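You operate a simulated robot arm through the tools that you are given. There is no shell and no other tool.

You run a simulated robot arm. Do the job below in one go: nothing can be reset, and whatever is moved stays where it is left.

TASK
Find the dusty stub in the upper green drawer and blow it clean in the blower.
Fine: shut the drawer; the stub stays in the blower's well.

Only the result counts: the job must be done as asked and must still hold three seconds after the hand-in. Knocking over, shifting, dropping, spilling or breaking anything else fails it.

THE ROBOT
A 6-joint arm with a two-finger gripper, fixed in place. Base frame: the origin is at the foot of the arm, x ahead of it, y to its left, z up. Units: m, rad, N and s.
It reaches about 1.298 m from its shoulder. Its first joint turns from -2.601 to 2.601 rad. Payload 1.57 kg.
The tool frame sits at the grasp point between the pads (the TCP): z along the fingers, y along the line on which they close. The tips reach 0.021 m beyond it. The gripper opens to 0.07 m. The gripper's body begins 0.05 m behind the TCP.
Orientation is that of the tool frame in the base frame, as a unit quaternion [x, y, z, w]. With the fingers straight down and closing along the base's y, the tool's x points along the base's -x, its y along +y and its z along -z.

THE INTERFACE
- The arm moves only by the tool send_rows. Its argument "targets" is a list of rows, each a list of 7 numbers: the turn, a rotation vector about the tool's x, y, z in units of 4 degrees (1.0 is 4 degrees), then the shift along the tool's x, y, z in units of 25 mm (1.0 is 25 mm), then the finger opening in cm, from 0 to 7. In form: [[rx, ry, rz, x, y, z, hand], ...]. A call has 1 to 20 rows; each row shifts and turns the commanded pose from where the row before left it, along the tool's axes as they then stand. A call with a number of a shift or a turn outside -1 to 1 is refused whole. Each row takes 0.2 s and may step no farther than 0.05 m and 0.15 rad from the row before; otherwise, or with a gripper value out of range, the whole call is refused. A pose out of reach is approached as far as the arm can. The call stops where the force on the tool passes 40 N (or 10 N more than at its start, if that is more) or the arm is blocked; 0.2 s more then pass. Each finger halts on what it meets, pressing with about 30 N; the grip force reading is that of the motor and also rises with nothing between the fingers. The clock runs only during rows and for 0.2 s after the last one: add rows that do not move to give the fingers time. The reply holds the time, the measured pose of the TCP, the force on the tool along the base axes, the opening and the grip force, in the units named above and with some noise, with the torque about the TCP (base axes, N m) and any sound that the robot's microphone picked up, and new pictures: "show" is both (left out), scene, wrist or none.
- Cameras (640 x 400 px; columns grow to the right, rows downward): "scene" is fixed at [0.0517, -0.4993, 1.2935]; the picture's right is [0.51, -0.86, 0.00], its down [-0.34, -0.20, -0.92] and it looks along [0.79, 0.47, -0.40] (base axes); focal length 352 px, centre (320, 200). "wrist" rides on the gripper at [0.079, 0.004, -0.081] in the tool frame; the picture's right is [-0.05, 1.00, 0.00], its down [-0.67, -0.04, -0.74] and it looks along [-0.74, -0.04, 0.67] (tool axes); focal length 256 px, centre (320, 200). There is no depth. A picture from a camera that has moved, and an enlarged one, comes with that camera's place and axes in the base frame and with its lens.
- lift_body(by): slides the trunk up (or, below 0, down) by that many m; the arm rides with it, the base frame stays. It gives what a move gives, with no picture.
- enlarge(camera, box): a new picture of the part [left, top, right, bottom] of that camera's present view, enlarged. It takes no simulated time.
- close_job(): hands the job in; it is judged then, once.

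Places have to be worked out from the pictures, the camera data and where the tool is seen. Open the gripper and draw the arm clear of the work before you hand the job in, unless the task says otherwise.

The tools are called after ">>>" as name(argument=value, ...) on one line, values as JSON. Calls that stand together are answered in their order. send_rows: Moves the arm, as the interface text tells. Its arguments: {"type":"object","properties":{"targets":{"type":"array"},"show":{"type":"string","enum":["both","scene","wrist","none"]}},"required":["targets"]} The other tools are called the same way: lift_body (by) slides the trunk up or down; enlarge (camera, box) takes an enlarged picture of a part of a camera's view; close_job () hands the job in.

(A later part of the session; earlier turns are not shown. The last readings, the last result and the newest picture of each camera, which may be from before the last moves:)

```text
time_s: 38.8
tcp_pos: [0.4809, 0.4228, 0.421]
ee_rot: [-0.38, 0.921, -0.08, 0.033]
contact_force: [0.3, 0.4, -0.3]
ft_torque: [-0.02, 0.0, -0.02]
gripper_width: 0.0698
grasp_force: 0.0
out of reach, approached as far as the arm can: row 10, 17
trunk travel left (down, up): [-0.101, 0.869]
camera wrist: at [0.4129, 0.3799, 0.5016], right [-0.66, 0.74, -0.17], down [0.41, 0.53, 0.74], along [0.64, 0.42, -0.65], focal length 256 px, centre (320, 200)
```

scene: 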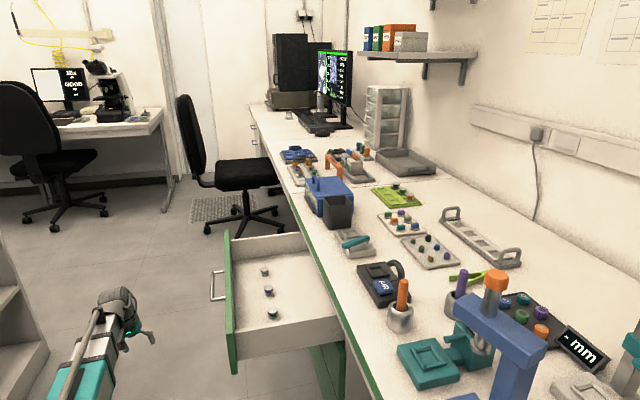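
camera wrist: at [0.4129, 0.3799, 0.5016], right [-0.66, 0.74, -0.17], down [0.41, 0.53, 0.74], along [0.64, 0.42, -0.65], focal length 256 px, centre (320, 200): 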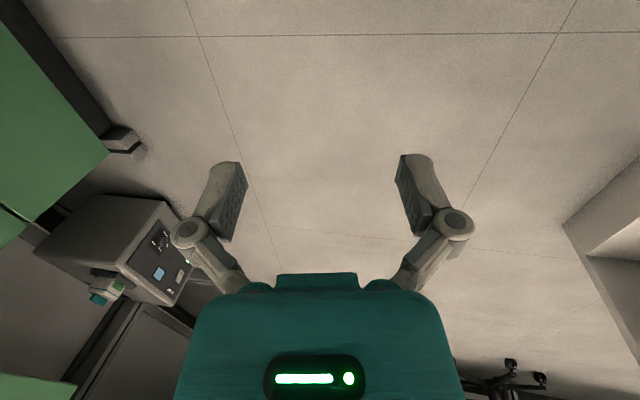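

The lift was refused (limit 0.4 m per call) but the pitch went through harmlessly in free space. I'll raise the trunk in two steps now and finish the last 10° of pitch.

>>> lift_body(by=0.4)

>>> lift_body(by=0.2)

>>> send_rows(targets=[[-0.833, 0, 0, 0, 0.44, 0, 7], [-0.833, 0, 0, 0, 0.44, 0, 7], [-0.833, 0, 0, 0, 0.44, 0, 7], [0, 0, 0, 0, 0, 0, 7]], show="both")

```text
time_s: 42.6
tcp_pos: [0.4815, 0.4226, 0.8234]
ee_rot: [-0.379, 0.921, -0.081, 0.033]
contact_force: [-1.0, -0.3, 0.0]
ft_torque: [0.02, 0.01, 0.03]
gripper_width: 0.0702
grasp_force: 0.1
trunk travel left (down, up): [-0.501, 0.469]
```

```text
time_s: 44.8
tcp_pos: [0.4808, 0.4229, 1.0217]
ee_rot: [-0.379, 0.921, -0.08, 0.032]
contact_force: [0.2, 0.1, -0.3]
ft_torque: [-0.01, 0.02, 0.01]
gripper_width: 0.0701
grasp_force: 0.0
trunk travel left (down, up): [-0.701, 0.269]
```

```text
time_s: 45.8
tcp_pos: [0.4576, 0.444, 1.0201]
ee_rot: [-0.38, 0.925, 0.001, 0.0]
contact_force: [-0.7, -0.1, 0.0]
ft_torque: [-0.03, 0.0, 0.0]
gripper_width: 0.07
grasp_force: 0.1
trunk travel left (down, up): [-0.701, 0.269]
camera wrist: at [0.3995, 0.3916, 1.1008], right [-0.67, 0.75, 0.0], down [0.5, 0.44, 0.74], along [0.55, 0.5, -0.67], focal length 256 px, centre (320, 200)
```

scene: 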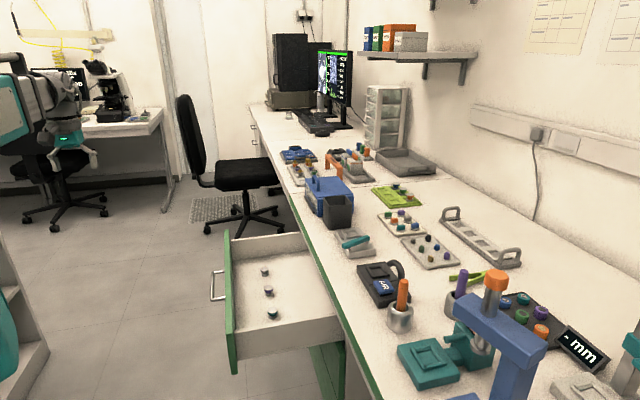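
wrist: 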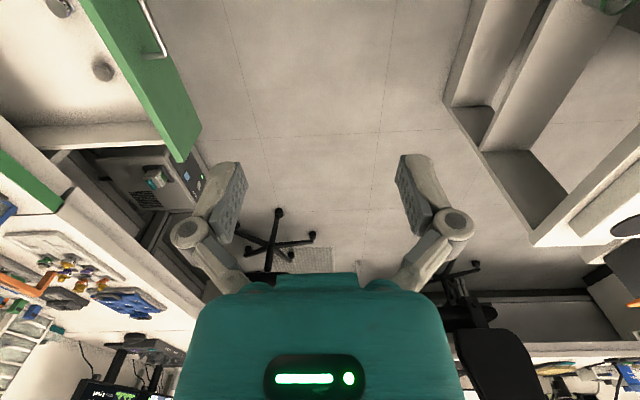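

The fingers point straight down again at z=1.02 with tool x = -e and y = -v. I'll move over the open drawer, a little short of the dusty stub along the bench, so the wrist camera can see it.

>>> send_rows(targets=[[0, 0, 0, 0.04, -0.995, 0, 7], [0, 0, 0, 0.04, -0.995, 0, 7], [0, 0, 0, 0.04, -0.995, 0, 7], [0, 0, 0, 0.04, -0.995, 0, 7], [0, 0, 0, 0.04, -0.995, 0, 7], [0, 0, 0, 0.04, -0.995, 0, 7], [0, 0, 0, 0.04, -0.995, 0, 7], [0, 0, 0, 0.04, -0.995, 0, 7], [0, 0, 0, 0.04, -0.995, 0, 7], [0, 0, 0, 0.04, -0.995, 0, 7], [0, 0, 0, 0.04, -0.995, 0, 7], [0, 0, 0, 0.04, -0.995, 0, 7], [0, 0, 0, 0.04, -0.995, 0, 7], [0, 0, 0, 0.04, -0.995, 0, 7], [0, 0, 0, 0.04, -0.995, 0, 7], [0, 0, 0, 0.04, -0.995, 0, 7], [0, 0, 0, 0.04, -0.995, 0, 7], [0, 0, 0, 0.04, -0.995, 0, 7], [0, 0, 0, 0, 0, 0, 7]], show="both")

```text
time_s: 49.8
tcp_pos: [0.7607, 0.1146, 1.0193]
ee_rot: [-0.381, 0.925, 0.001, 0.0]
contact_force: [-0.1, 0.3, 0.5]
ft_torque: [-0.01, -0.01, 0.06]
gripper_width: 0.0701
grasp_force: 0.1
trunk travel left (down, up): [-0.701, 0.269]
camera wrist: at [0.7028, 0.0627, 1.1007], right [-0.67, 0.75, 0.0], down [0.5, 0.44, 0.74], along [0.55, 0.5, -0.67], focal length 256 px, centre (320, 200)
```

scene: 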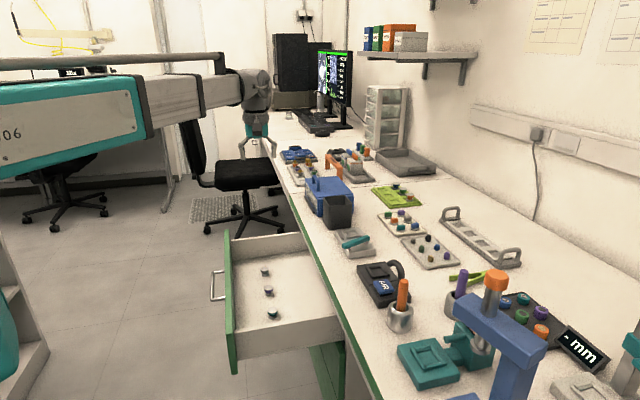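
wrist: 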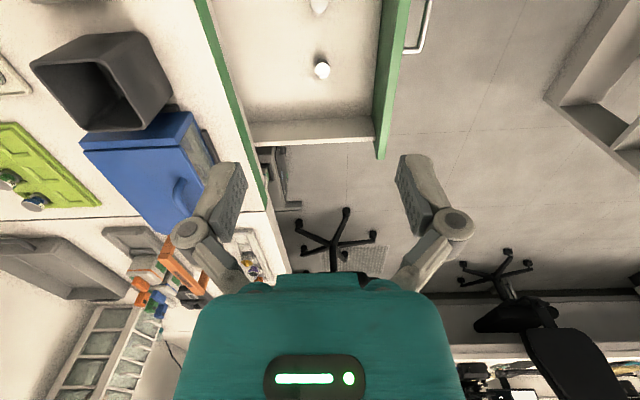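

The dusty stub shows at (321,68) in the wrist view, giving about u=0.739, v=0.460 with its top near z≈0.577. I'll enlarge both views for a finer fix.

>>> enlarge(camera="wrist", box=[290, 30, 350, 100])

>>> enlarge(camera="scene", box=[240, 255, 290, 290])

>>> enlarge(camera="wrist", box=[180, 0, 440, 170])

```text
5.71 times, centred on (320, 65) of wrist
camera zoom: at [0.7028, 0.0627, 1.1007], right [-0.67, 0.75, 0.0], down [0.5, 0.44, 0.74], along [0.55, 0.5, -0.67], focal length 1463 px, centre (320, 971)
```

zoom: 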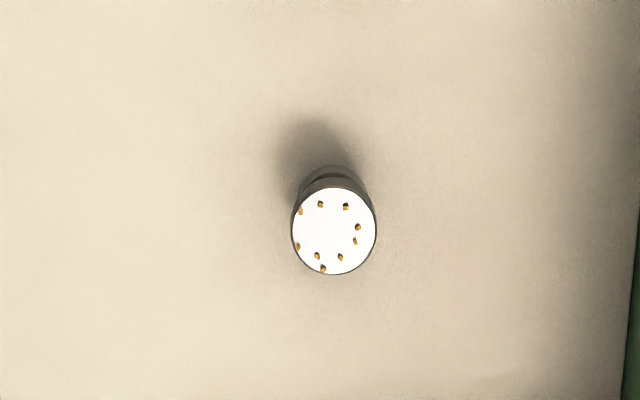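

```text
11.43 times, centred on (265, 272) of scene
camera zoom: at [0.0517, -0.4993, 1.2935], right [0.51, -0.86, 0.0], down [-0.34, -0.2, -0.92], along [0.79, 0.47, -0.4], focal length 4029 px, centre (949, -629)
```

zoom: 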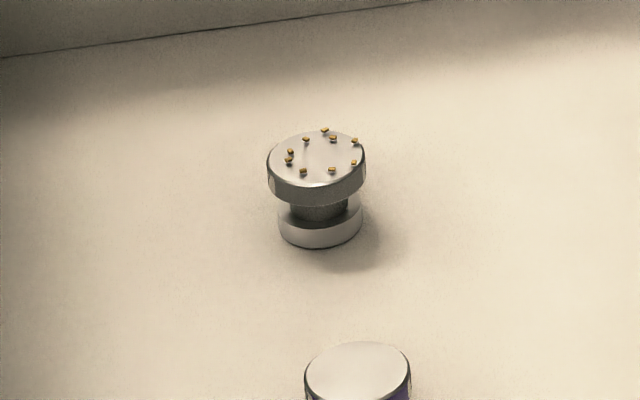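

```text
2.35 times, centred on (310, 85) of wrist
camera zoom: at [0.7028, 0.0627, 1.1007], right [-0.67, 0.75, 0.0], down [0.5, 0.44, 0.74], along [0.55, 0.5, -0.67], focal length 602 px, centre (344, 471)
```

zoom: 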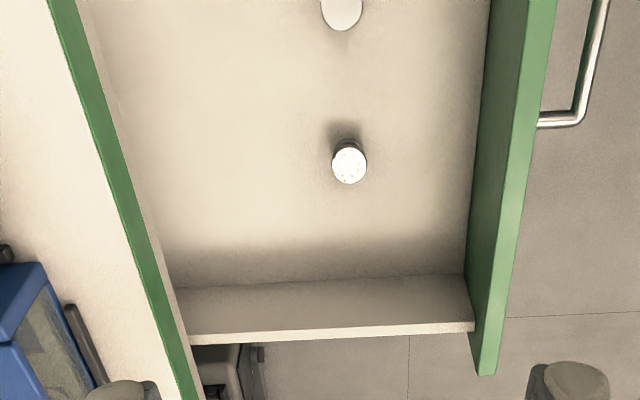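

Combined fix: stub top disc centre at u≈0.744, v≈0.458, z_top≈0.573, diameter 29 mm, floor ≈0.547. I'll shift 0.125 m along +e to be above it, then lower to about z=0.70 and check alignment.

>>> send_rows(targets=[[0, 0, 0, -1, 0, 0, 7], [0, 0, 0, -1, 0, 0, 7], [0, 0, 0, -1, 0, 0, 7], [0, 0, 0, -1, 0, 0, 7], [0, 0, 0, -1, -0.04, 0, 7], [0, 0, 0, 0, 0, 0, 7]], show="none")

>>> lift_body(by=-0.32)

>>> enlarge(camera="wrist", box=[0, 0, 640, 400])

>>> enlarge(camera="scene", box=[100, 160, 360, 330])

```text
time_s: 51.2
tcp_pos: [0.8522, 0.2038, 1.0192]
ee_rot: [-0.381, 0.925, 0.001, 0.0]
contact_force: [0.0, -1.3, -0.5]
ft_torque: [0.01, 0.0, 0.01]
gripper_width: 0.07
grasp_force: 0.1
trunk travel left (down, up): [-0.701, 0.269]
```

```text
time_s: 54.4
tcp_pos: [0.8516, 0.2034, 0.7002]
ee_rot: [-0.381, 0.925, 0.0, 0.0]
contact_force: [-0.1, -0.7, -0.6]
ft_torque: [-0.01, 0.0, -0.01]
gripper_width: 0.0699
grasp_force: 0.0
trunk travel left (down, up): [-0.381, 0.589]
```

```text
1.00 times, centred on (320, 200) of wrist (not enlarged: the box is as wide or as high as the picture)
camera zoom: at [0.7925, 0.15, 0.7807], right [-0.67, 0.75, 0.0], down [0.5, 0.44, 0.74], along [0.55, 0.5, -0.67], focal length 256 px, centre (320, 200)
```

zoom: 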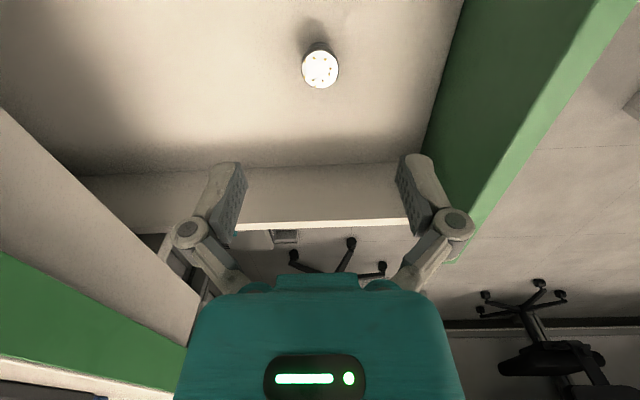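

```text
2.35 times, centred on (230, 245) of scene
camera zoom: at [0.0517, -0.4993, 1.2935], right [0.51, -0.86, 0.0], down [-0.34, -0.2, -0.92], along [0.79, 0.47, -0.4], focal length 830 px, centre (532, 94)
```

zoom: 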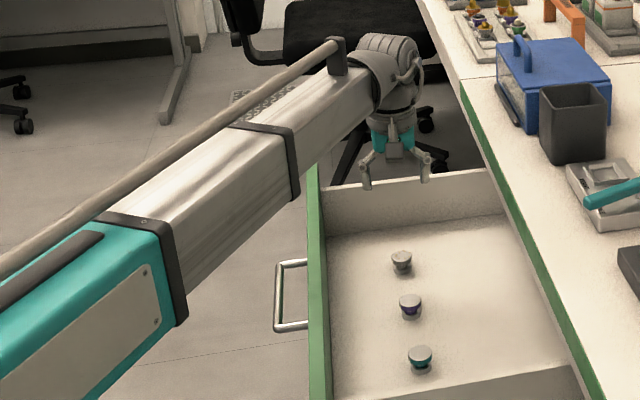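

The stub is at u=0.745, v=0.458 and the TCP is at u=0.746, v=0.458, so alignment is within a millimetre. I'll lower to a TCP height of 0.582 so the finger tips hold just the top disc.

>>> lift_body(by=-0.09)

>>> enlarge(camera="wrist", box=[0, 0, 640, 400])

>>> enlarge(camera="scene", box=[200, 190, 340, 330])

```text
time_s: 55.6
tcp_pos: [0.8509, 0.2036, 0.6109]
ee_rot: [-0.381, 0.924, 0.0, -0.001]
contact_force: [0.5, 0.1, 0.0]
ft_torque: [0.0, 0.01, -0.01]
gripper_width: 0.0697
grasp_force: 0.0
trunk travel left (down, up): [-0.291, 0.679]
```

```text
1.00 times, centred on (320, 200) of wrist (not enlarged: the box is as wide or as high as the picture)
camera zoom: at [0.7925, 0.1501, 0.6907], right [-0.67, 0.75, 0.0], down [0.5, 0.44, 0.74], along [0.55, 0.5, -0.67], focal length 256 px, centre (320, 200)
```

zoom: 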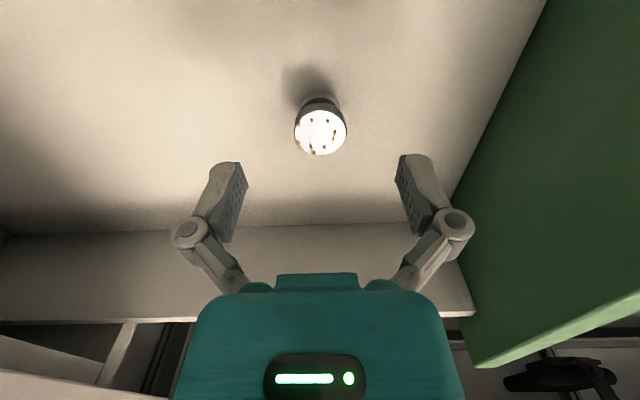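

```text
2.86 times, centred on (270, 260) of scene
camera zoom: at [0.0517, -0.4993, 1.2935], right [0.51, -0.86, 0.0], down [-0.34, -0.2, -0.92], along [0.79, 0.47, -0.4], focal length 1007 px, centre (463, 29)
```

zoom: 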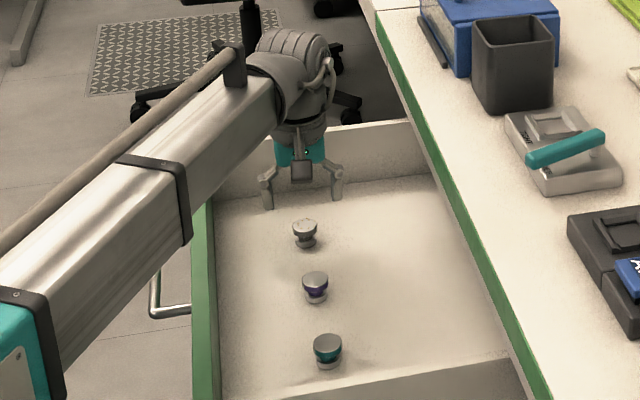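

The stub lies between the open fingers in line with the TCP. I'll enlarge the wrist view to refine the along-bench position before going the last 3 cm.

>>> enlarge(camera="wrist", box=[270, 80, 370, 180])

>>> enlarge(camera="scene", box=[255, 235, 295, 265])

```text
4.00 times, centred on (320, 130) of wrist
camera zoom: at [0.7925, 0.1501, 0.6907], right [-0.67, 0.75, 0.0], down [0.5, 0.44, 0.74], along [0.55, 0.5, -0.67], focal length 1024 px, centre (320, 480)
```

zoom: 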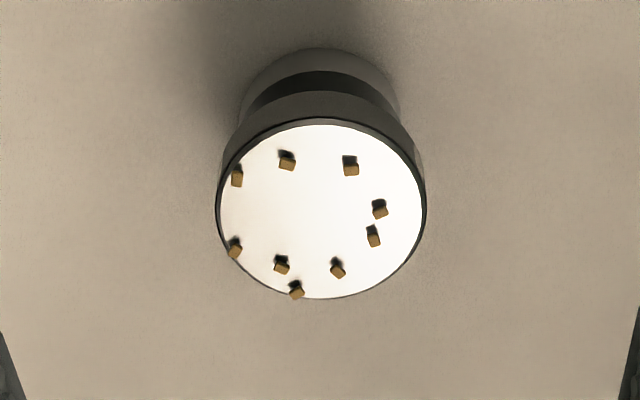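

```text
13.33 times, centred on (275, 250) of scene
camera zoom: at [0.0517, -0.4993, 1.2935], right [0.51, -0.86, 0.0], down [-0.34, -0.2, -0.92], along [0.79, 0.47, -0.4], focal length 4700 px, centre (920, -467)
```

zoom: 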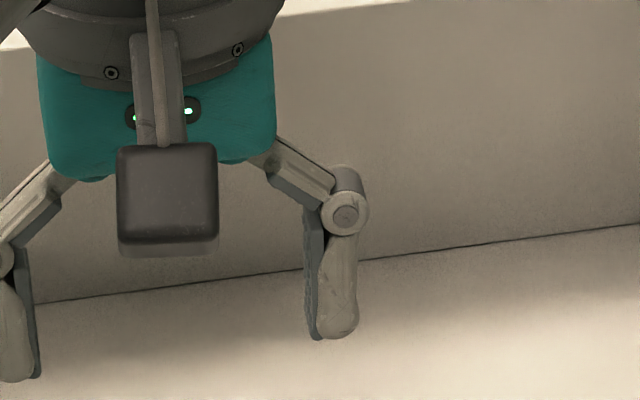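

Size and parallax over three views put the disc top at z≈0.569 and u≈0.746, matching the TCP. I'll lower 33 mm to TCP z≈0.578, where the tips end 4 mm below the disc, and close the fingers.

>>> lift_body(by=-0.033)

>>> send_rows(targets=[[0, 0, 0, 0, 0, 0, 4], [0, 0, 0, 0, 0, 0, 4], [0, 0, 0, 0, 0, 0, 4], [0, 0, 0, 0, 0, 0, 4]], show="both")

>>> enlarge(camera="wrist", box=[240, 100, 400, 200])

>>> enlarge(camera="scene", box=[250, 235, 310, 285])

```text
time_s: 56.4
tcp_pos: [0.8513, 0.2043, 0.5759]
ee_rot: [-0.381, 0.924, 0.001, 0.0]
contact_force: [0.1, 0.1, 0.4]
ft_torque: [0.0, -0.03, -0.04]
gripper_width: 0.07
grasp_force: 0.1
trunk travel left (down, up): [-0.258, 0.712]
```

```text
time_s: 57.4
tcp_pos: [0.8514, 0.2034, 0.576]
ee_rot: [-0.381, 0.924, 0.0, -0.001]
contact_force: [0.0, -0.8, 0.2]
ft_torque: [-0.03, 0.01, -0.03]
gripper_width: 0.0401
grasp_force: 0.1
trunk travel left (down, up): [-0.258, 0.712]
camera wrist: at [0.7925, 0.1501, 0.6577], right [-0.67, 0.75, 0.0], down [0.5, 0.44, 0.74], along [0.55, 0.5, -0.67], focal length 256 px, centre (320, 200)
```

scene: 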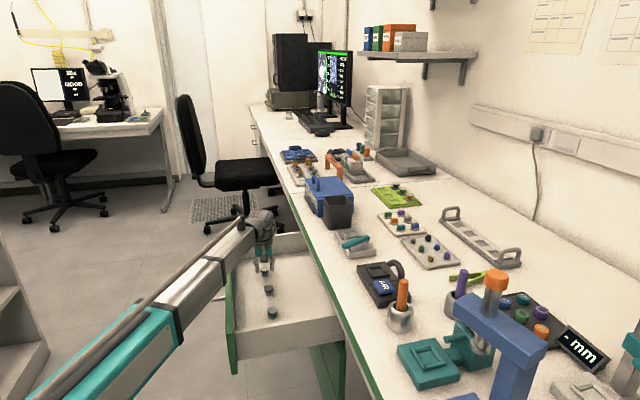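
wrist: 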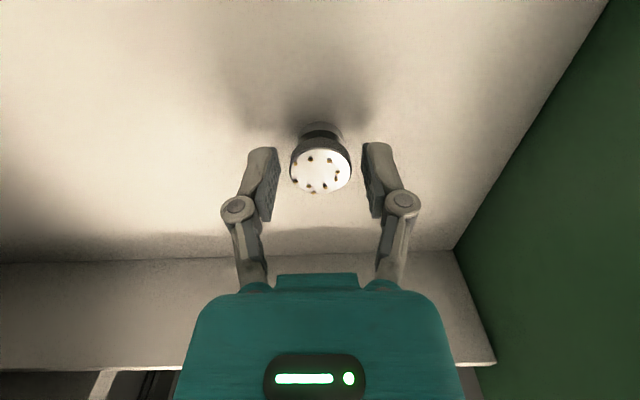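

```text
4.00 times, centred on (320, 150) of wrist
camera zoom: at [0.7925, 0.1501, 0.6577], right [-0.67, 0.75, 0.0], down [0.5, 0.44, 0.74], along [0.55, 0.5, -0.67], focal length 1024 px, centre (320, 400)
```

zoom: 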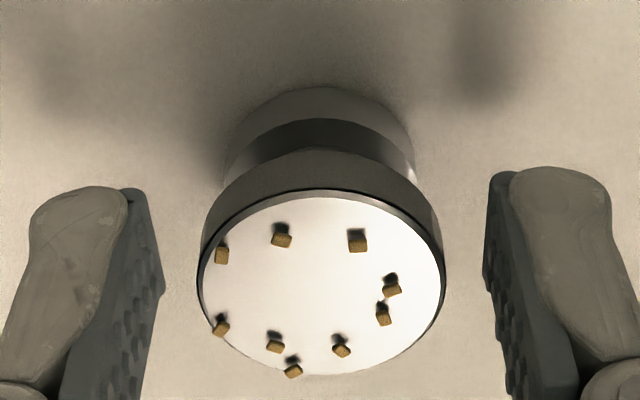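

```text
8.00 times, centred on (280, 260) of scene
camera zoom: at [0.0517, -0.4993, 1.2935], right [0.51, -0.86, 0.0], down [-0.34, -0.2, -0.92], along [0.79, 0.47, -0.4], focal length 2820 px, centre (640, -280)
```

zoom: 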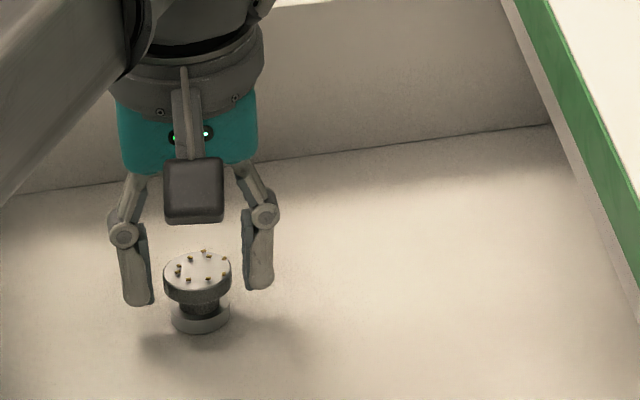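

The dusty disc sits centred between the pads, which extend just below it. I'll close on it.

>>> send_rows(targets=[[0, 0, 0, 0, 0, 0, 2], [0, 0, 0, 0, 0, 0, 2], [0, 0, 0, 0, 0, 0, 2], [0, 0, 0, 0, 0, 0, 2]], show="wrist")

>>> enlarge(camera="wrist", box=[240, 100, 400, 200])

>>> enlarge(camera="scene", box=[250, 235, 310, 285])

```text
time_s: 58.4
tcp_pos: [0.8514, 0.202, 0.5777]
ee_rot: [-0.382, 0.924, 0.002, 0.0]
contact_force: [0.6, 1.3, 1.4]
ft_torque: [0.0, 0.0, -0.01]
gripper_width: 0.0284
grasp_force: 29.9
trunk travel left (down, up): [-0.258, 0.712]
camera wrist: at [0.7924, 0.1501, 0.6578], right [-0.67, 0.75, 0.0], down [0.5, 0.44, 0.74], along [0.55, 0.5, -0.67], focal length 256 px, centre (320, 200)
```

wrist: 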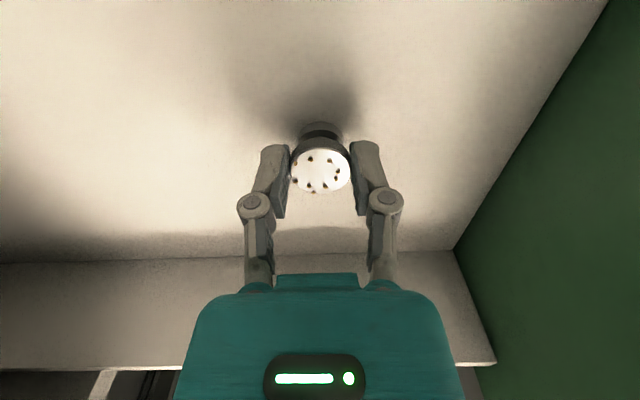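

```text
4.00 times, centred on (320, 150) of wrist
camera zoom: at [0.7924, 0.1501, 0.6578], right [-0.67, 0.75, 0.0], down [0.5, 0.44, 0.74], along [0.55, 0.5, -0.67], focal length 1024 px, centre (320, 400)
```

zoom: 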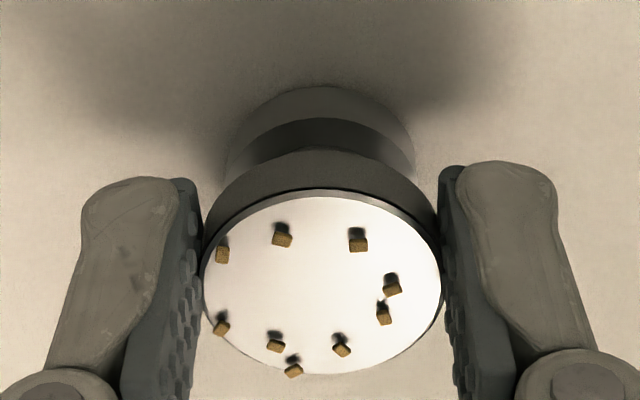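

```text
8.00 times, centred on (280, 260) of scene
camera zoom: at [0.0517, -0.4993, 1.2935], right [0.51, -0.86, 0.0], down [-0.34, -0.2, -0.92], along [0.79, 0.47, -0.4], focal length 2820 px, centre (640, -280)
```

zoom: 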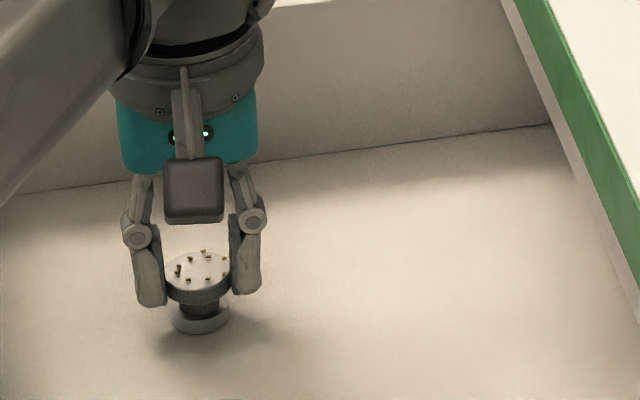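

The stub is held at 28.4 mm with 30 N. I'll raise 5 cm first to check the hold.

>>> lift_body(by=0.05)

>>> enlarge(camera="wrist", box=[240, 100, 400, 200])

>>> enlarge(camera="scene", box=[250, 215, 310, 275])

```text
time_s: 59.3
tcp_pos: [0.8501, 0.2032, 0.6266]
ee_rot: [-0.381, 0.925, 0.001, -0.001]
contact_force: [-0.1, 0.3, -0.9]
ft_torque: [0.0, -0.01, 0.01]
gripper_width: 0.0285
grasp_force: 30.1
trunk travel left (down, up): [-0.308, 0.662]
```

```text
4.00 times, centred on (320, 150) of wrist
camera zoom: at [0.7925, 0.1501, 0.7077], right [-0.67, 0.75, 0.0], down [0.5, 0.44, 0.74], along [0.55, 0.5, -0.67], focal length 1024 px, centre (320, 400)
```

zoom: 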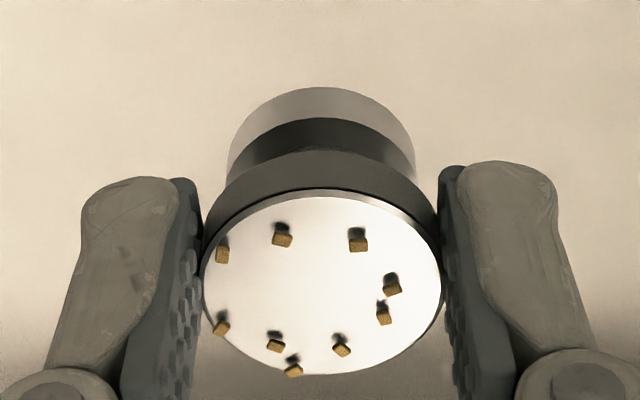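

```text
6.67 times, centred on (280, 245) of scene
camera zoom: at [0.0517, -0.4993, 1.2935], right [0.51, -0.86, 0.0], down [-0.34, -0.2, -0.92], along [0.79, 0.47, -0.4], focal length 2350 px, centre (587, -100)
```

zoom: 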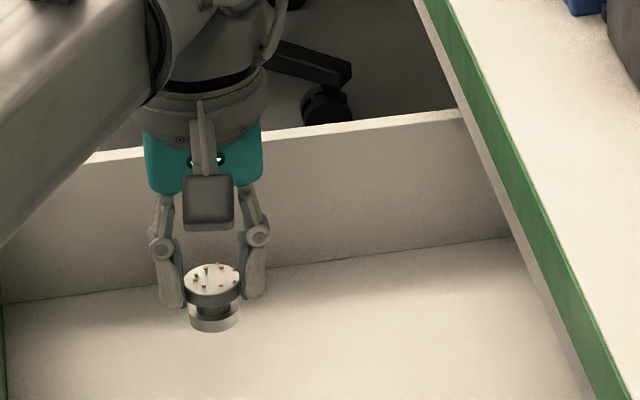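

The stub is held firmly and level. I'll raise it to travel height, and then rotate the gripper 180° about vertical so the camera ends up on the +e side, away from the blower's hose.

>>> lift_body(by=0.38)

>>> send_rows(targets=[[0, 0, 0, 0, 1, 0, 2], [0, 0, 0, 1, 1, 0, 2], [0, 0, 0, 1, 1, 0, 2], [0, 0, 0, 1, 1, 0, 2], [0, 0, 0, 1, 0, 0, 2], [0, 0, 0, 1, 0, 0, 2], [0, 0, 0, 1, 0, 0, 2], [0, 0, 0, 1, 0, 0, 2], [0, 0, 0, 1, 0, 0, 2], [0, 0, 0, 1, 0, 0, 2], [0, 0, 0, 1, 0, 0, 2], [0, 0, 0, 1, 0, 0, 2], [0, 0, 0, 0, 0, 0, 2]], show="both")

```text
time_s: 63.0
tcp_pos: [0.8506, 0.2042, 1.0055]
ee_rot: [-0.381, 0.924, 0.001, 0.0]
contact_force: [0.5, -0.4, -0.4]
ft_torque: [-0.02, 0.05, 0.04]
gripper_width: 0.0285
grasp_force: 30.1
trunk travel left (down, up): [-0.688, 0.282]
```

```text
time_s: 65.8
tcp_pos: [0.5859, 0.0802, 1.0061]
ee_rot: [-0.382, 0.924, 0.0, -0.001]
contact_force: [0.2, 0.0, 0.7]
ft_torque: [-0.02, -0.01, -0.03]
gripper_width: 0.0285
grasp_force: 29.7
trunk travel left (down, up): [-0.688, 0.282]
camera wrist: at [0.5268, 0.0275, 1.0878], right [-0.67, 0.75, 0.0], down [0.5, 0.44, 0.74], along [0.55, 0.5, -0.67], focal length 256 px, centre (320, 200)
```

scene: 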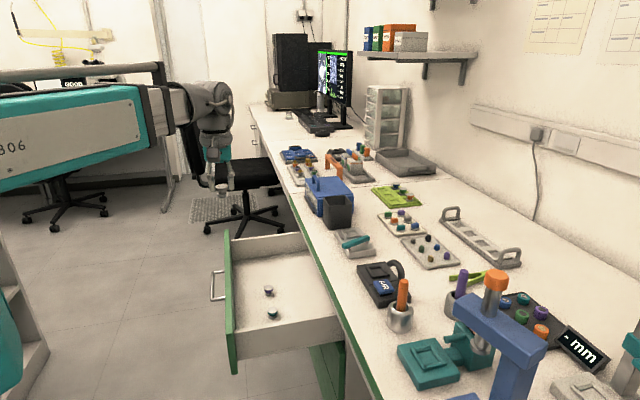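
wrist: 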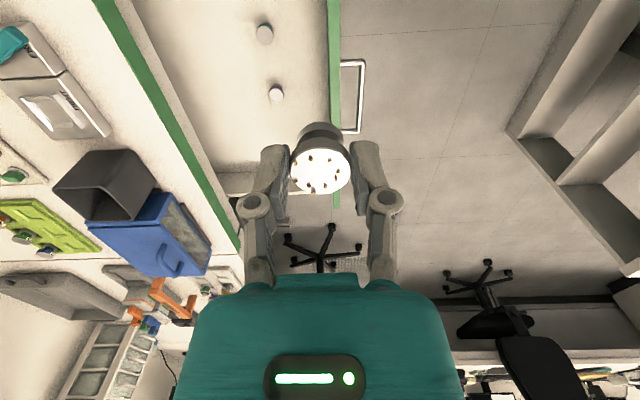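

The stub rides well at u≈0.471, v≈0.358, in front of the bench. I'll now turn 180° about the tool z in three calls.

>>> send_rows(targets=[[0, 0, 1, 0, 0, 0, 2], [0, 0, 1, 0, 0, 0, 2], [0, 0, 1, 0, 0, 0, 2], [0, 0, 1, 0, 0, 0, 2], [0, 0, 1, 0, 0, 0, 2], [0, 0, 1, 0, 0, 0, 2], [0, 0, 1, 0, 0, 0, 2], [0, 0, 1, 0, 0, 0, 2], [0, 0, 1, 0, 0, 0, 2], [0, 0, 1, 0, 0, 0, 2], [0, 0, 1, 0, 0, 0, 2], [0, 0, 1, 0, 0, 0, 2], [0, 0, 1, 0, 0, 0, 2], [0, 0, 1, 0, 0, 0, 2], [0, 0, 1, 0, 0, 0, 2], [0, 0, 1, 0, 0, 0, 2], [0, 0, 1, 0, 0, 0, 2], [0, 0, 1, 0, 0, 0, 2], [0, 0, 1, 0, 0, 0, 2], [0, 0, 1, 0, 0, 0, 2]], show="none")

>>> send_rows(targets=[[0, 0, 1, 0, 0, 0, 2], [0, 0, 1, 0, 0, 0, 2], [0, 0, 1, 0, 0, 0, 2], [0, 0, 1, 0, 0, 0, 2], [0, 0, 1, 0, 0, 0, 2], [0, 0, 1, 0, 0, 0, 2], [0, 0, 1, 0, 0, 0, 2], [0, 0, 1, 0, 0, 0, 2], [0, 0, 1, 0, 0, 0, 2], [0, 0, 1, 0, 0, 0, 2], [0, 0, 1, 0, 0, 0, 2], [0, 0, 1, 0, 0, 0, 2], [0, 0, 1, 0, 0, 0, 2], [0, 0, 1, 0, 0, 0, 2], [0, 0, 1, 0, 0, 0, 2], [0, 0, 1, 0, 0, 0, 2], [0, 0, 1, 0, 0, 0, 2], [0, 0, 1, 0, 0, 0, 2], [0, 0, 1, 0, 0, 0, 2], [0, 0, 1, 0, 0, 0, 2]], show="both")

```text
time_s: 70.0
tcp_pos: [0.5855, 0.0793, 1.0063]
ee_rot: [0.303, 0.953, -0.001, -0.002]
contact_force: [0.9, -0.9, 0.0]
ft_torque: [0.01, -0.01, -0.01]
gripper_width: 0.0286
grasp_force: 29.8
trunk travel left (down, up): [-0.688, 0.282]
```

```text
time_s: 74.2
tcp_pos: [0.585, 0.0803, 1.0075]
ee_rot: [0.845, 0.535, 0.001, -0.001]
contact_force: [-0.5, -0.5, -0.5]
ft_torque: [-0.01, -0.01, -0.02]
gripper_width: 0.0286
grasp_force: 29.7
trunk travel left (down, up): [-0.688, 0.282]
camera wrist: at [0.6238, 0.1498, 1.0878], right [0.88, -0.47, 0.0], down [-0.32, -0.59, 0.74], along [-0.35, -0.66, -0.67], focal length 256 px, centre (320, 200)
```

scene: 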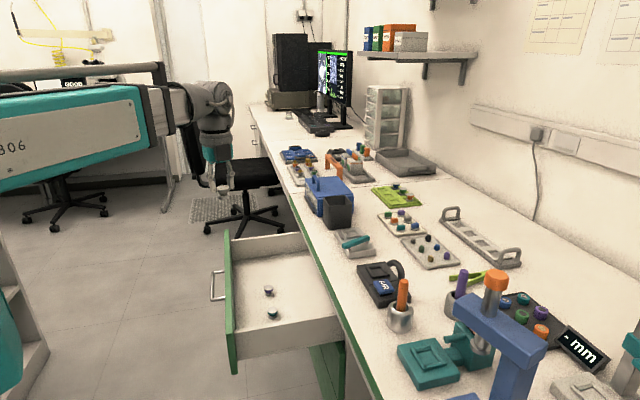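
wrist: 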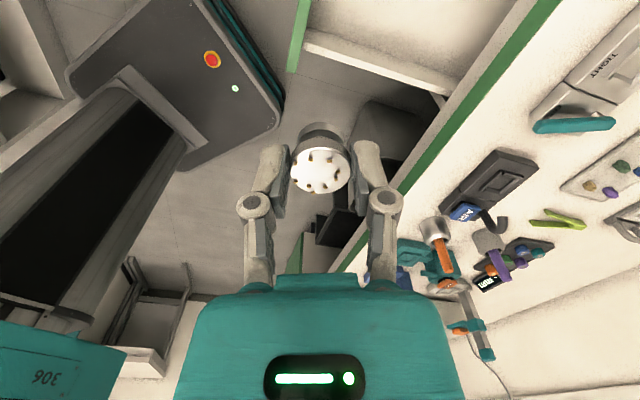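

The rotation is at 64.7°, so about 20° remains. I'll finish it and then move in over the bench to u≈0.45, v≈0.695, still at z≈1.0, to view the well from the +e side.

>>> send_rows(targets=[[0, 0, 0.985, 0, 0, 0, 2], [0, 0, 0.985, 0, 0, 0, 2], [0, 0, 0.985, 0, 0, 0, 2], [0, 0, 0.985, 0, 0, 0, 2], [0, 0, 0.985, 0, 0, 0, 2], [0, 0, 0, 0, 0, 0, 2]], show="none")

>>> send_rows(targets=[[0, 0, 0, -0.06, 0.966, 0, 2], [0, 0, 0, -0.06, 0.966, 0, 2], [0, 0, 0, -0.06, 0.966, 0, 2], [0, 0, 0, -0.06, 0.966, 0, 2], [0, 0, 0, -0.06, 0.966, 0, 2], [0, 0, 0, -0.06, 0.966, 0, 2], [0, 0, 0, -0.06, 0.966, 0, 2], [0, 0, 0, -0.06, 0.966, 0, 2], [0, 0, 0, -0.06, 0.966, 0, 2], [0, 0, 0, -0.06, 0.966, 0, 2], [0, 0, 0, -0.06, 0.966, 0, 2], [0, 0, 0, -0.06, 0.966, 0, 2], [0, 0, 0, -0.06, 0.966, 0, 2], [0, 0, 0, -0.06, 0.966, 0, 2], [0, 0, 0, 0, 0, 0, 2]], show="both")

```text
time_s: 75.6
tcp_pos: [0.5849, 0.0802, 1.0064]
ee_rot: [0.924, 0.383, 0.0, -0.001]
contact_force: [1.0, -0.5, -1.1]
ft_torque: [-0.01, -0.01, 0.02]
gripper_width: 0.0283
grasp_force: 29.7
trunk travel left (down, up): [-0.688, 0.282]
```

```text
time_s: 78.8
tcp_pos: [0.8085, -0.1728, 1.0061]
ee_rot: [0.924, 0.383, 0.0, -0.001]
contact_force: [-0.9, -0.3, 0.8]
ft_torque: [0.03, -0.02, -0.01]
gripper_width: 0.0285
grasp_force: 29.9
trunk travel left (down, up): [-0.688, 0.282]
camera wrist: at [0.8685, -0.1194, 1.0876], right [0.67, -0.74, 0.0], down [-0.49, -0.45, 0.74], along [-0.55, -0.5, -0.67], focal length 256 px, centre (320, 200)
```

scene: 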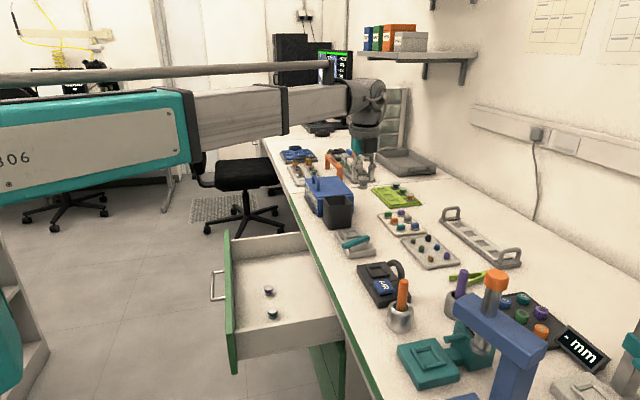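
wrist: 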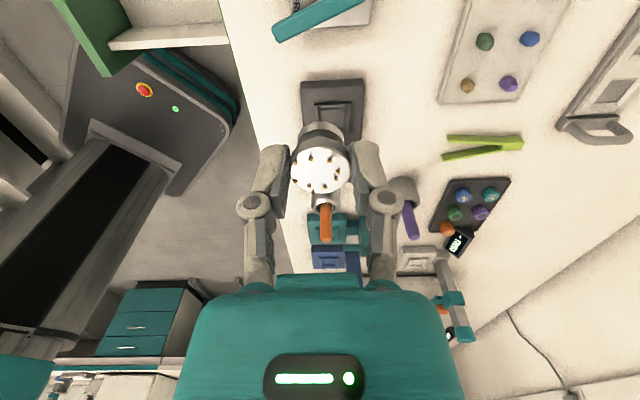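

The well block is now visible just beyond the held stub. I'll enlarge it to measure the well, rim and hose.

>>> enlarge(camera="wrist", box=[270, 60, 400, 150])

>>> enlarge(camera="scene", box=[350, 250, 410, 300])

```text
4.44 times, centred on (335, 105) of wrist
camera zoom: at [0.8685, -0.1194, 1.0876], right [0.67, -0.74, 0.0], down [-0.49, -0.45, 0.74], along [-0.55, -0.5, -0.67], focal length 1138 px, centre (253, 622)
```

zoom: 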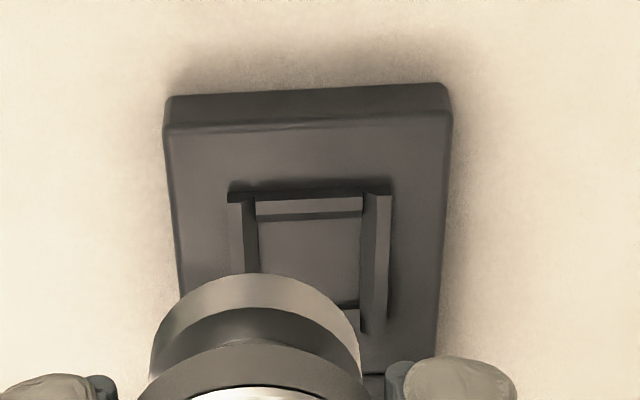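

```text
8.00 times, centred on (380, 275) of scene
camera zoom: at [0.0517, -0.4993, 1.2935], right [0.51, -0.86, 0.0], down [-0.34, -0.2, -0.92], along [0.79, 0.47, -0.4], focal length 2820 px, centre (-160, -400)
```

zoom: 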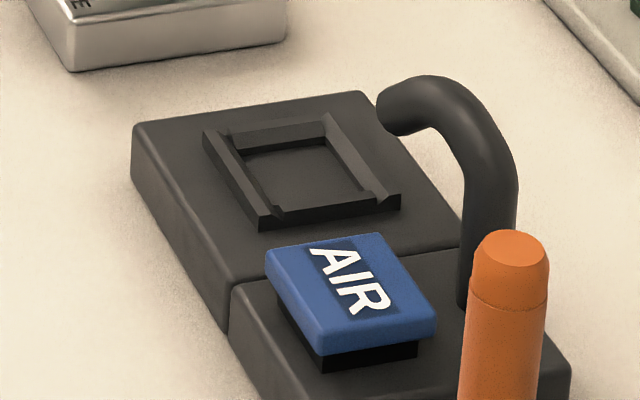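

Triangulating the frame gives the well centre at u≈0.3525, v≈0.7063, rim top z≈0.788, inner opening about 29 mm, with a floor near 0.778. The hose outlet is at u≈0.316, v≈0.717, z≈0.829, so fingers straddling along v will clear it. I'll move above the well and come down partway.

>>> send_rows(targets=[[0, 0, 0, -0.97, 0.124, 0, 2], [0, 0, 0, -0.97, 0.124, 0, 2], [0, 0, 0, -0.97, 0.124, 0, 2], [0, 0, 0, -0.97, 0.124, 0, 2], [0, 0, 0, 0, 0, 0, 2]], show="none")

>>> lift_body(by=-0.11)

>>> enlarge(camera="wrist", box=[0, 0, 640, 400])

>>> enlarge(camera="scene", box=[330, 200, 450, 320])

```text
time_s: 80.0
tcp_pos: [0.7512, -0.2503, 1.0061]
ee_rot: [0.924, 0.383, -0.001, -0.001]
contact_force: [-0.1, -0.1, -0.7]
ft_torque: [-0.02, 0.02, -0.05]
gripper_width: 0.0284
grasp_force: 30.3
trunk travel left (down, up): [-0.688, 0.282]
```

```text
time_s: 81.4
tcp_pos: [0.7504, -0.249, 0.897]
ee_rot: [0.924, 0.383, 0.001, -0.002]
contact_force: [0.2, 0.4, -1.5]
ft_torque: [0.01, -0.01, 0.01]
gripper_width: 0.0285
grasp_force: 30.1
trunk travel left (down, up): [-0.578, 0.392]
```

```text
1.00 times, centred on (320, 200) of wrist (not enlarged: the box is as wide or as high as the picture)
camera zoom: at [0.8104, -0.1963, 0.9778], right [0.67, -0.74, 0.0], down [-0.49, -0.45, 0.74], along [-0.55, -0.5, -0.67], focal length 256 px, centre (320, 200)
```

zoom: 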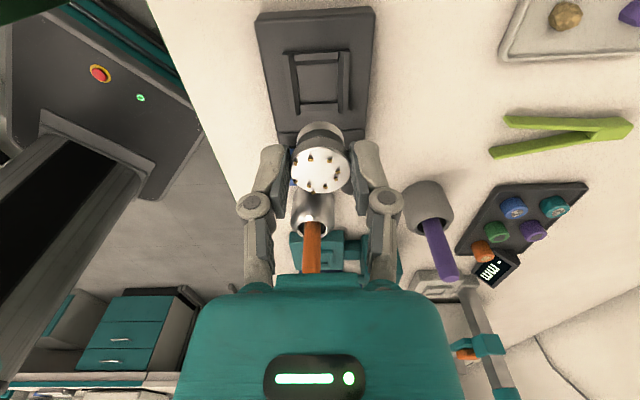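

```text
3.33 times, centred on (390, 260) of scene
camera zoom: at [0.0517, -0.4993, 1.2935], right [0.51, -0.86, 0.0], down [-0.34, -0.2, -0.92], along [0.79, 0.47, -0.4], focal length 1175 px, centre (87, 0)
```

zoom: 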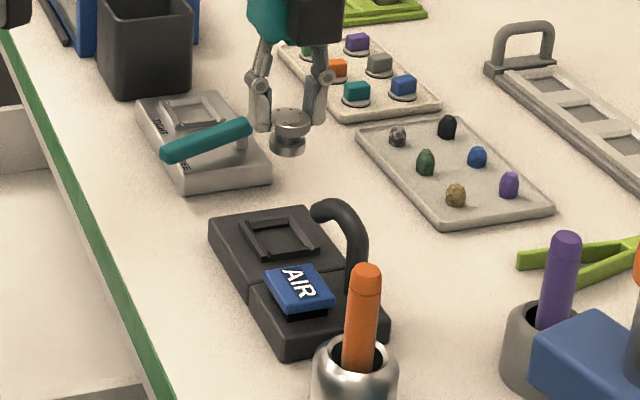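

The stub is about 9 cm above the well, and the full frame is visible in the wrist view. I'll enlarge to measure the frame against the stub.

>>> enlarge(camera="wrist", box=[260, 30, 390, 130])

>>> enlarge(camera="wrist", box=[240, 110, 400, 210])

```text
4.00 times, centred on (325, 80) of wrist
camera zoom: at [0.8104, -0.1963, 0.9778], right [0.67, -0.74, 0.0], down [-0.49, -0.45, 0.74], along [-0.55, -0.5, -0.67], focal length 1024 px, centre (300, 680)
```

zoom: 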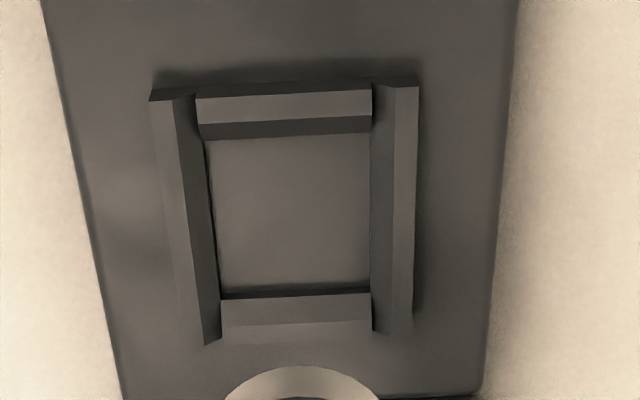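

```text
4.00 times, centred on (320, 160) of wrist
camera zoom: at [0.8104, -0.1963, 0.9778], right [0.67, -0.74, 0.0], down [-0.49, -0.45, 0.74], along [-0.55, -0.5, -0.67], focal length 1024 px, centre (320, 360)
```

zoom: 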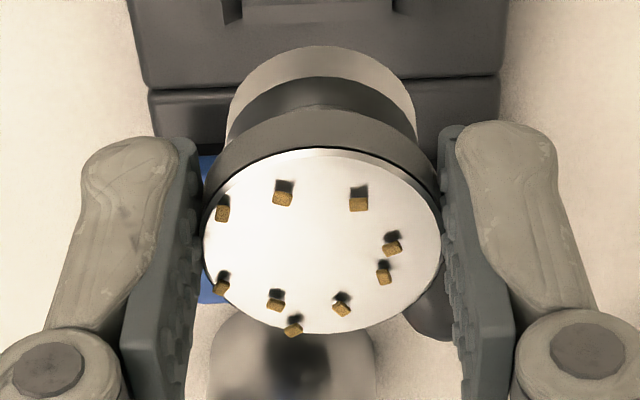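

The stub sits at about u=0.351, v=0.708 and the well centre at about u=0.350, v=0.706, with around 2 mm play each side. I'll lower 6 cm more to just above the rim and compare again at close range.

>>> lift_body(by=-0.06)

>>> enlarge(camera="wrist", box=[240, 80, 400, 180])

>>> enlarge(camera="scene", box=[350, 240, 410, 290])

```text
time_s: 82.4
tcp_pos: [0.7503, -0.2487, 0.8365]
ee_rot: [0.924, 0.383, 0.001, 0.0]
contact_force: [0.5, 0.6, -0.7]
ft_torque: [0.02, -0.04, -0.03]
gripper_width: 0.028
grasp_force: 29.6
trunk travel left (down, up): [-0.518, 0.452]
```

```text
4.00 times, centred on (320, 130) of wrist
camera zoom: at [0.8104, -0.1963, 0.9177], right [0.67, -0.74, 0.0], down [-0.49, -0.45, 0.74], along [-0.55, -0.5, -0.67], focal length 1024 px, centre (320, 480)
```

zoom: 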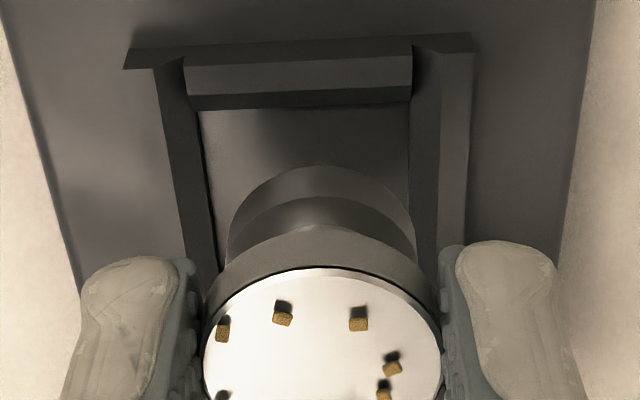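

```text
8.00 times, centred on (380, 265) of scene
camera zoom: at [0.0517, -0.4993, 1.2935], right [0.51, -0.86, 0.0], down [-0.34, -0.2, -0.92], along [0.79, 0.47, -0.4], focal length 2820 px, centre (-160, -320)
```

zoom: 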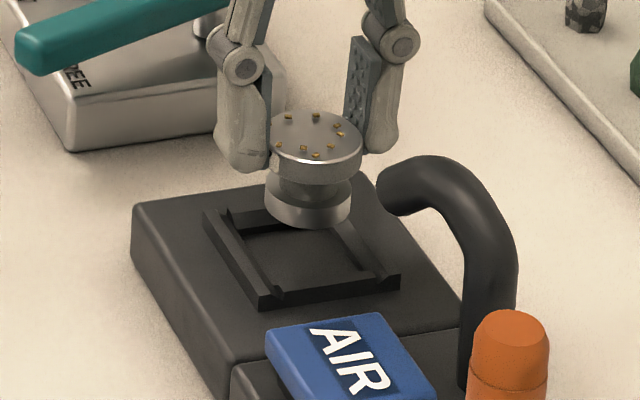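

The stub is about 18 mm above the well floor, with offsets of only 1–2 mm. I'll nudge it -1.2 mm in u and -0.8 mm in v, lower 11 mm to rim level and inspect.

>>> send_rows(targets=[[0, 0, 0, -0.048, -0.032, 0, 2], [0, 0, 0, 0, 0, 0, 2]], show="none")

>>> lift_body(by=-0.011)

>>> enlarge(camera="wrist", box=[240, 80, 400, 180])

>>> enlarge(camera="scene", box=[360, 250, 400, 280])

```text
time_s: 83.0
tcp_pos: [0.7496, -0.2505, 0.8375]
ee_rot: [0.923, 0.384, 0.0, -0.001]
contact_force: [-0.5, 0.1, -0.6]
ft_torque: [0.01, -0.02, 0.01]
gripper_width: 0.0284
grasp_force: 29.7
trunk travel left (down, up): [-0.518, 0.452]
```

```text
time_s: 83.6
tcp_pos: [0.75, -0.2506, 0.8258]
ee_rot: [0.923, 0.384, 0.0, -0.002]
contact_force: [-0.3, 0.5, -1.3]
ft_torque: [-0.01, 0.01, -0.02]
gripper_width: 0.0287
grasp_force: 30.3
trunk travel left (down, up): [-0.507, 0.463]
```

```text
4.00 times, centred on (320, 130) of wrist
camera zoom: at [0.8089, -0.1969, 0.9067], right [0.67, -0.74, 0.0], down [-0.49, -0.45, 0.74], along [-0.55, -0.5, -0.67], focal length 1024 px, centre (320, 480)
```

zoom: 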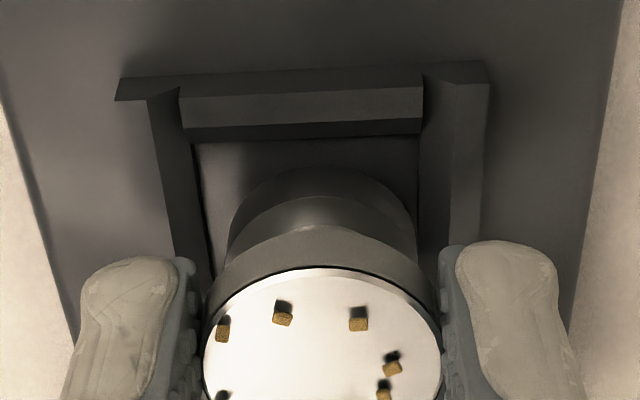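

```text
13.33 times, centred on (380, 265) of scene
camera zoom: at [0.0517, -0.4993, 1.2935], right [0.51, -0.86, 0.0], down [-0.34, -0.2, -0.92], along [0.79, 0.47, -0.4], focal length 4700 px, centre (-480, -667)
```

zoom: 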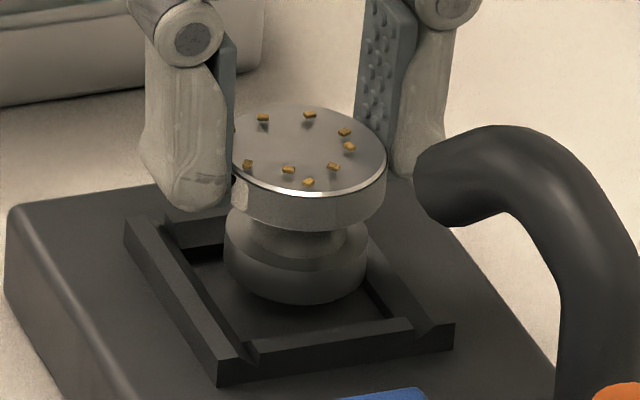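

The base is within about 1 mm of centre on both axes, a bit too far in +u and +v. I'll nudge -1 mm in u and -0.5 mm in v, then lower in small steps while watching the force.

>>> send_rows(targets=[[0, 0, 0, -0.04, -0.02, 0, 2], [0, 0, 0, 0, 0, 0, 2]], show="none")

>>> lift_body(by=-0.003)

>>> enlarge(camera="scene", box=[360, 250, 400, 280])

>>> enlarge(camera="wrist", box=[240, 80, 400, 180])

```text
time_s: 84.2
tcp_pos: [0.7473, -0.2504, 0.8257]
ee_rot: [0.923, 0.384, -0.001, -0.001]
contact_force: [-0.4, 0.2, -0.1]
ft_torque: [0.03, -0.01, -0.03]
gripper_width: 0.0287
grasp_force: 30.4
trunk travel left (down, up): [-0.507, 0.463]
```

```text
time_s: 84.7
tcp_pos: [0.7478, -0.2495, 0.8228]
ee_rot: [0.924, 0.383, 0.0, -0.001]
contact_force: [0.6, -0.8, -0.9]
ft_torque: [0.02, -0.01, -0.01]
gripper_width: 0.0283
grasp_force: 30.1
trunk travel left (down, up): [-0.504, 0.466]
```

```text
13.33 times, centred on (380, 265) of scene
camera zoom: at [0.0517, -0.4993, 1.2935], right [0.51, -0.86, 0.0], down [-0.34, -0.2, -0.92], along [0.79, 0.47, -0.4], focal length 4700 px, centre (-480, -667)
```

zoom: 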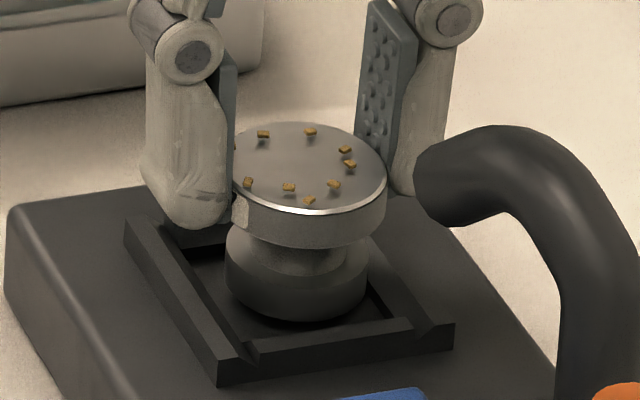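

```text
4.00 times, centred on (320, 130) of wrist
camera zoom: at [0.808, -0.1976, 0.9037], right [0.67, -0.74, 0.0], down [-0.49, -0.45, 0.74], along [-0.55, -0.5, -0.67], focal length 1024 px, centre (320, 480)
```

zoom: 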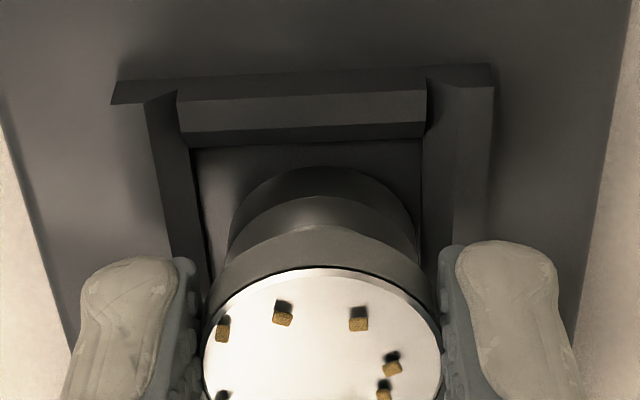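

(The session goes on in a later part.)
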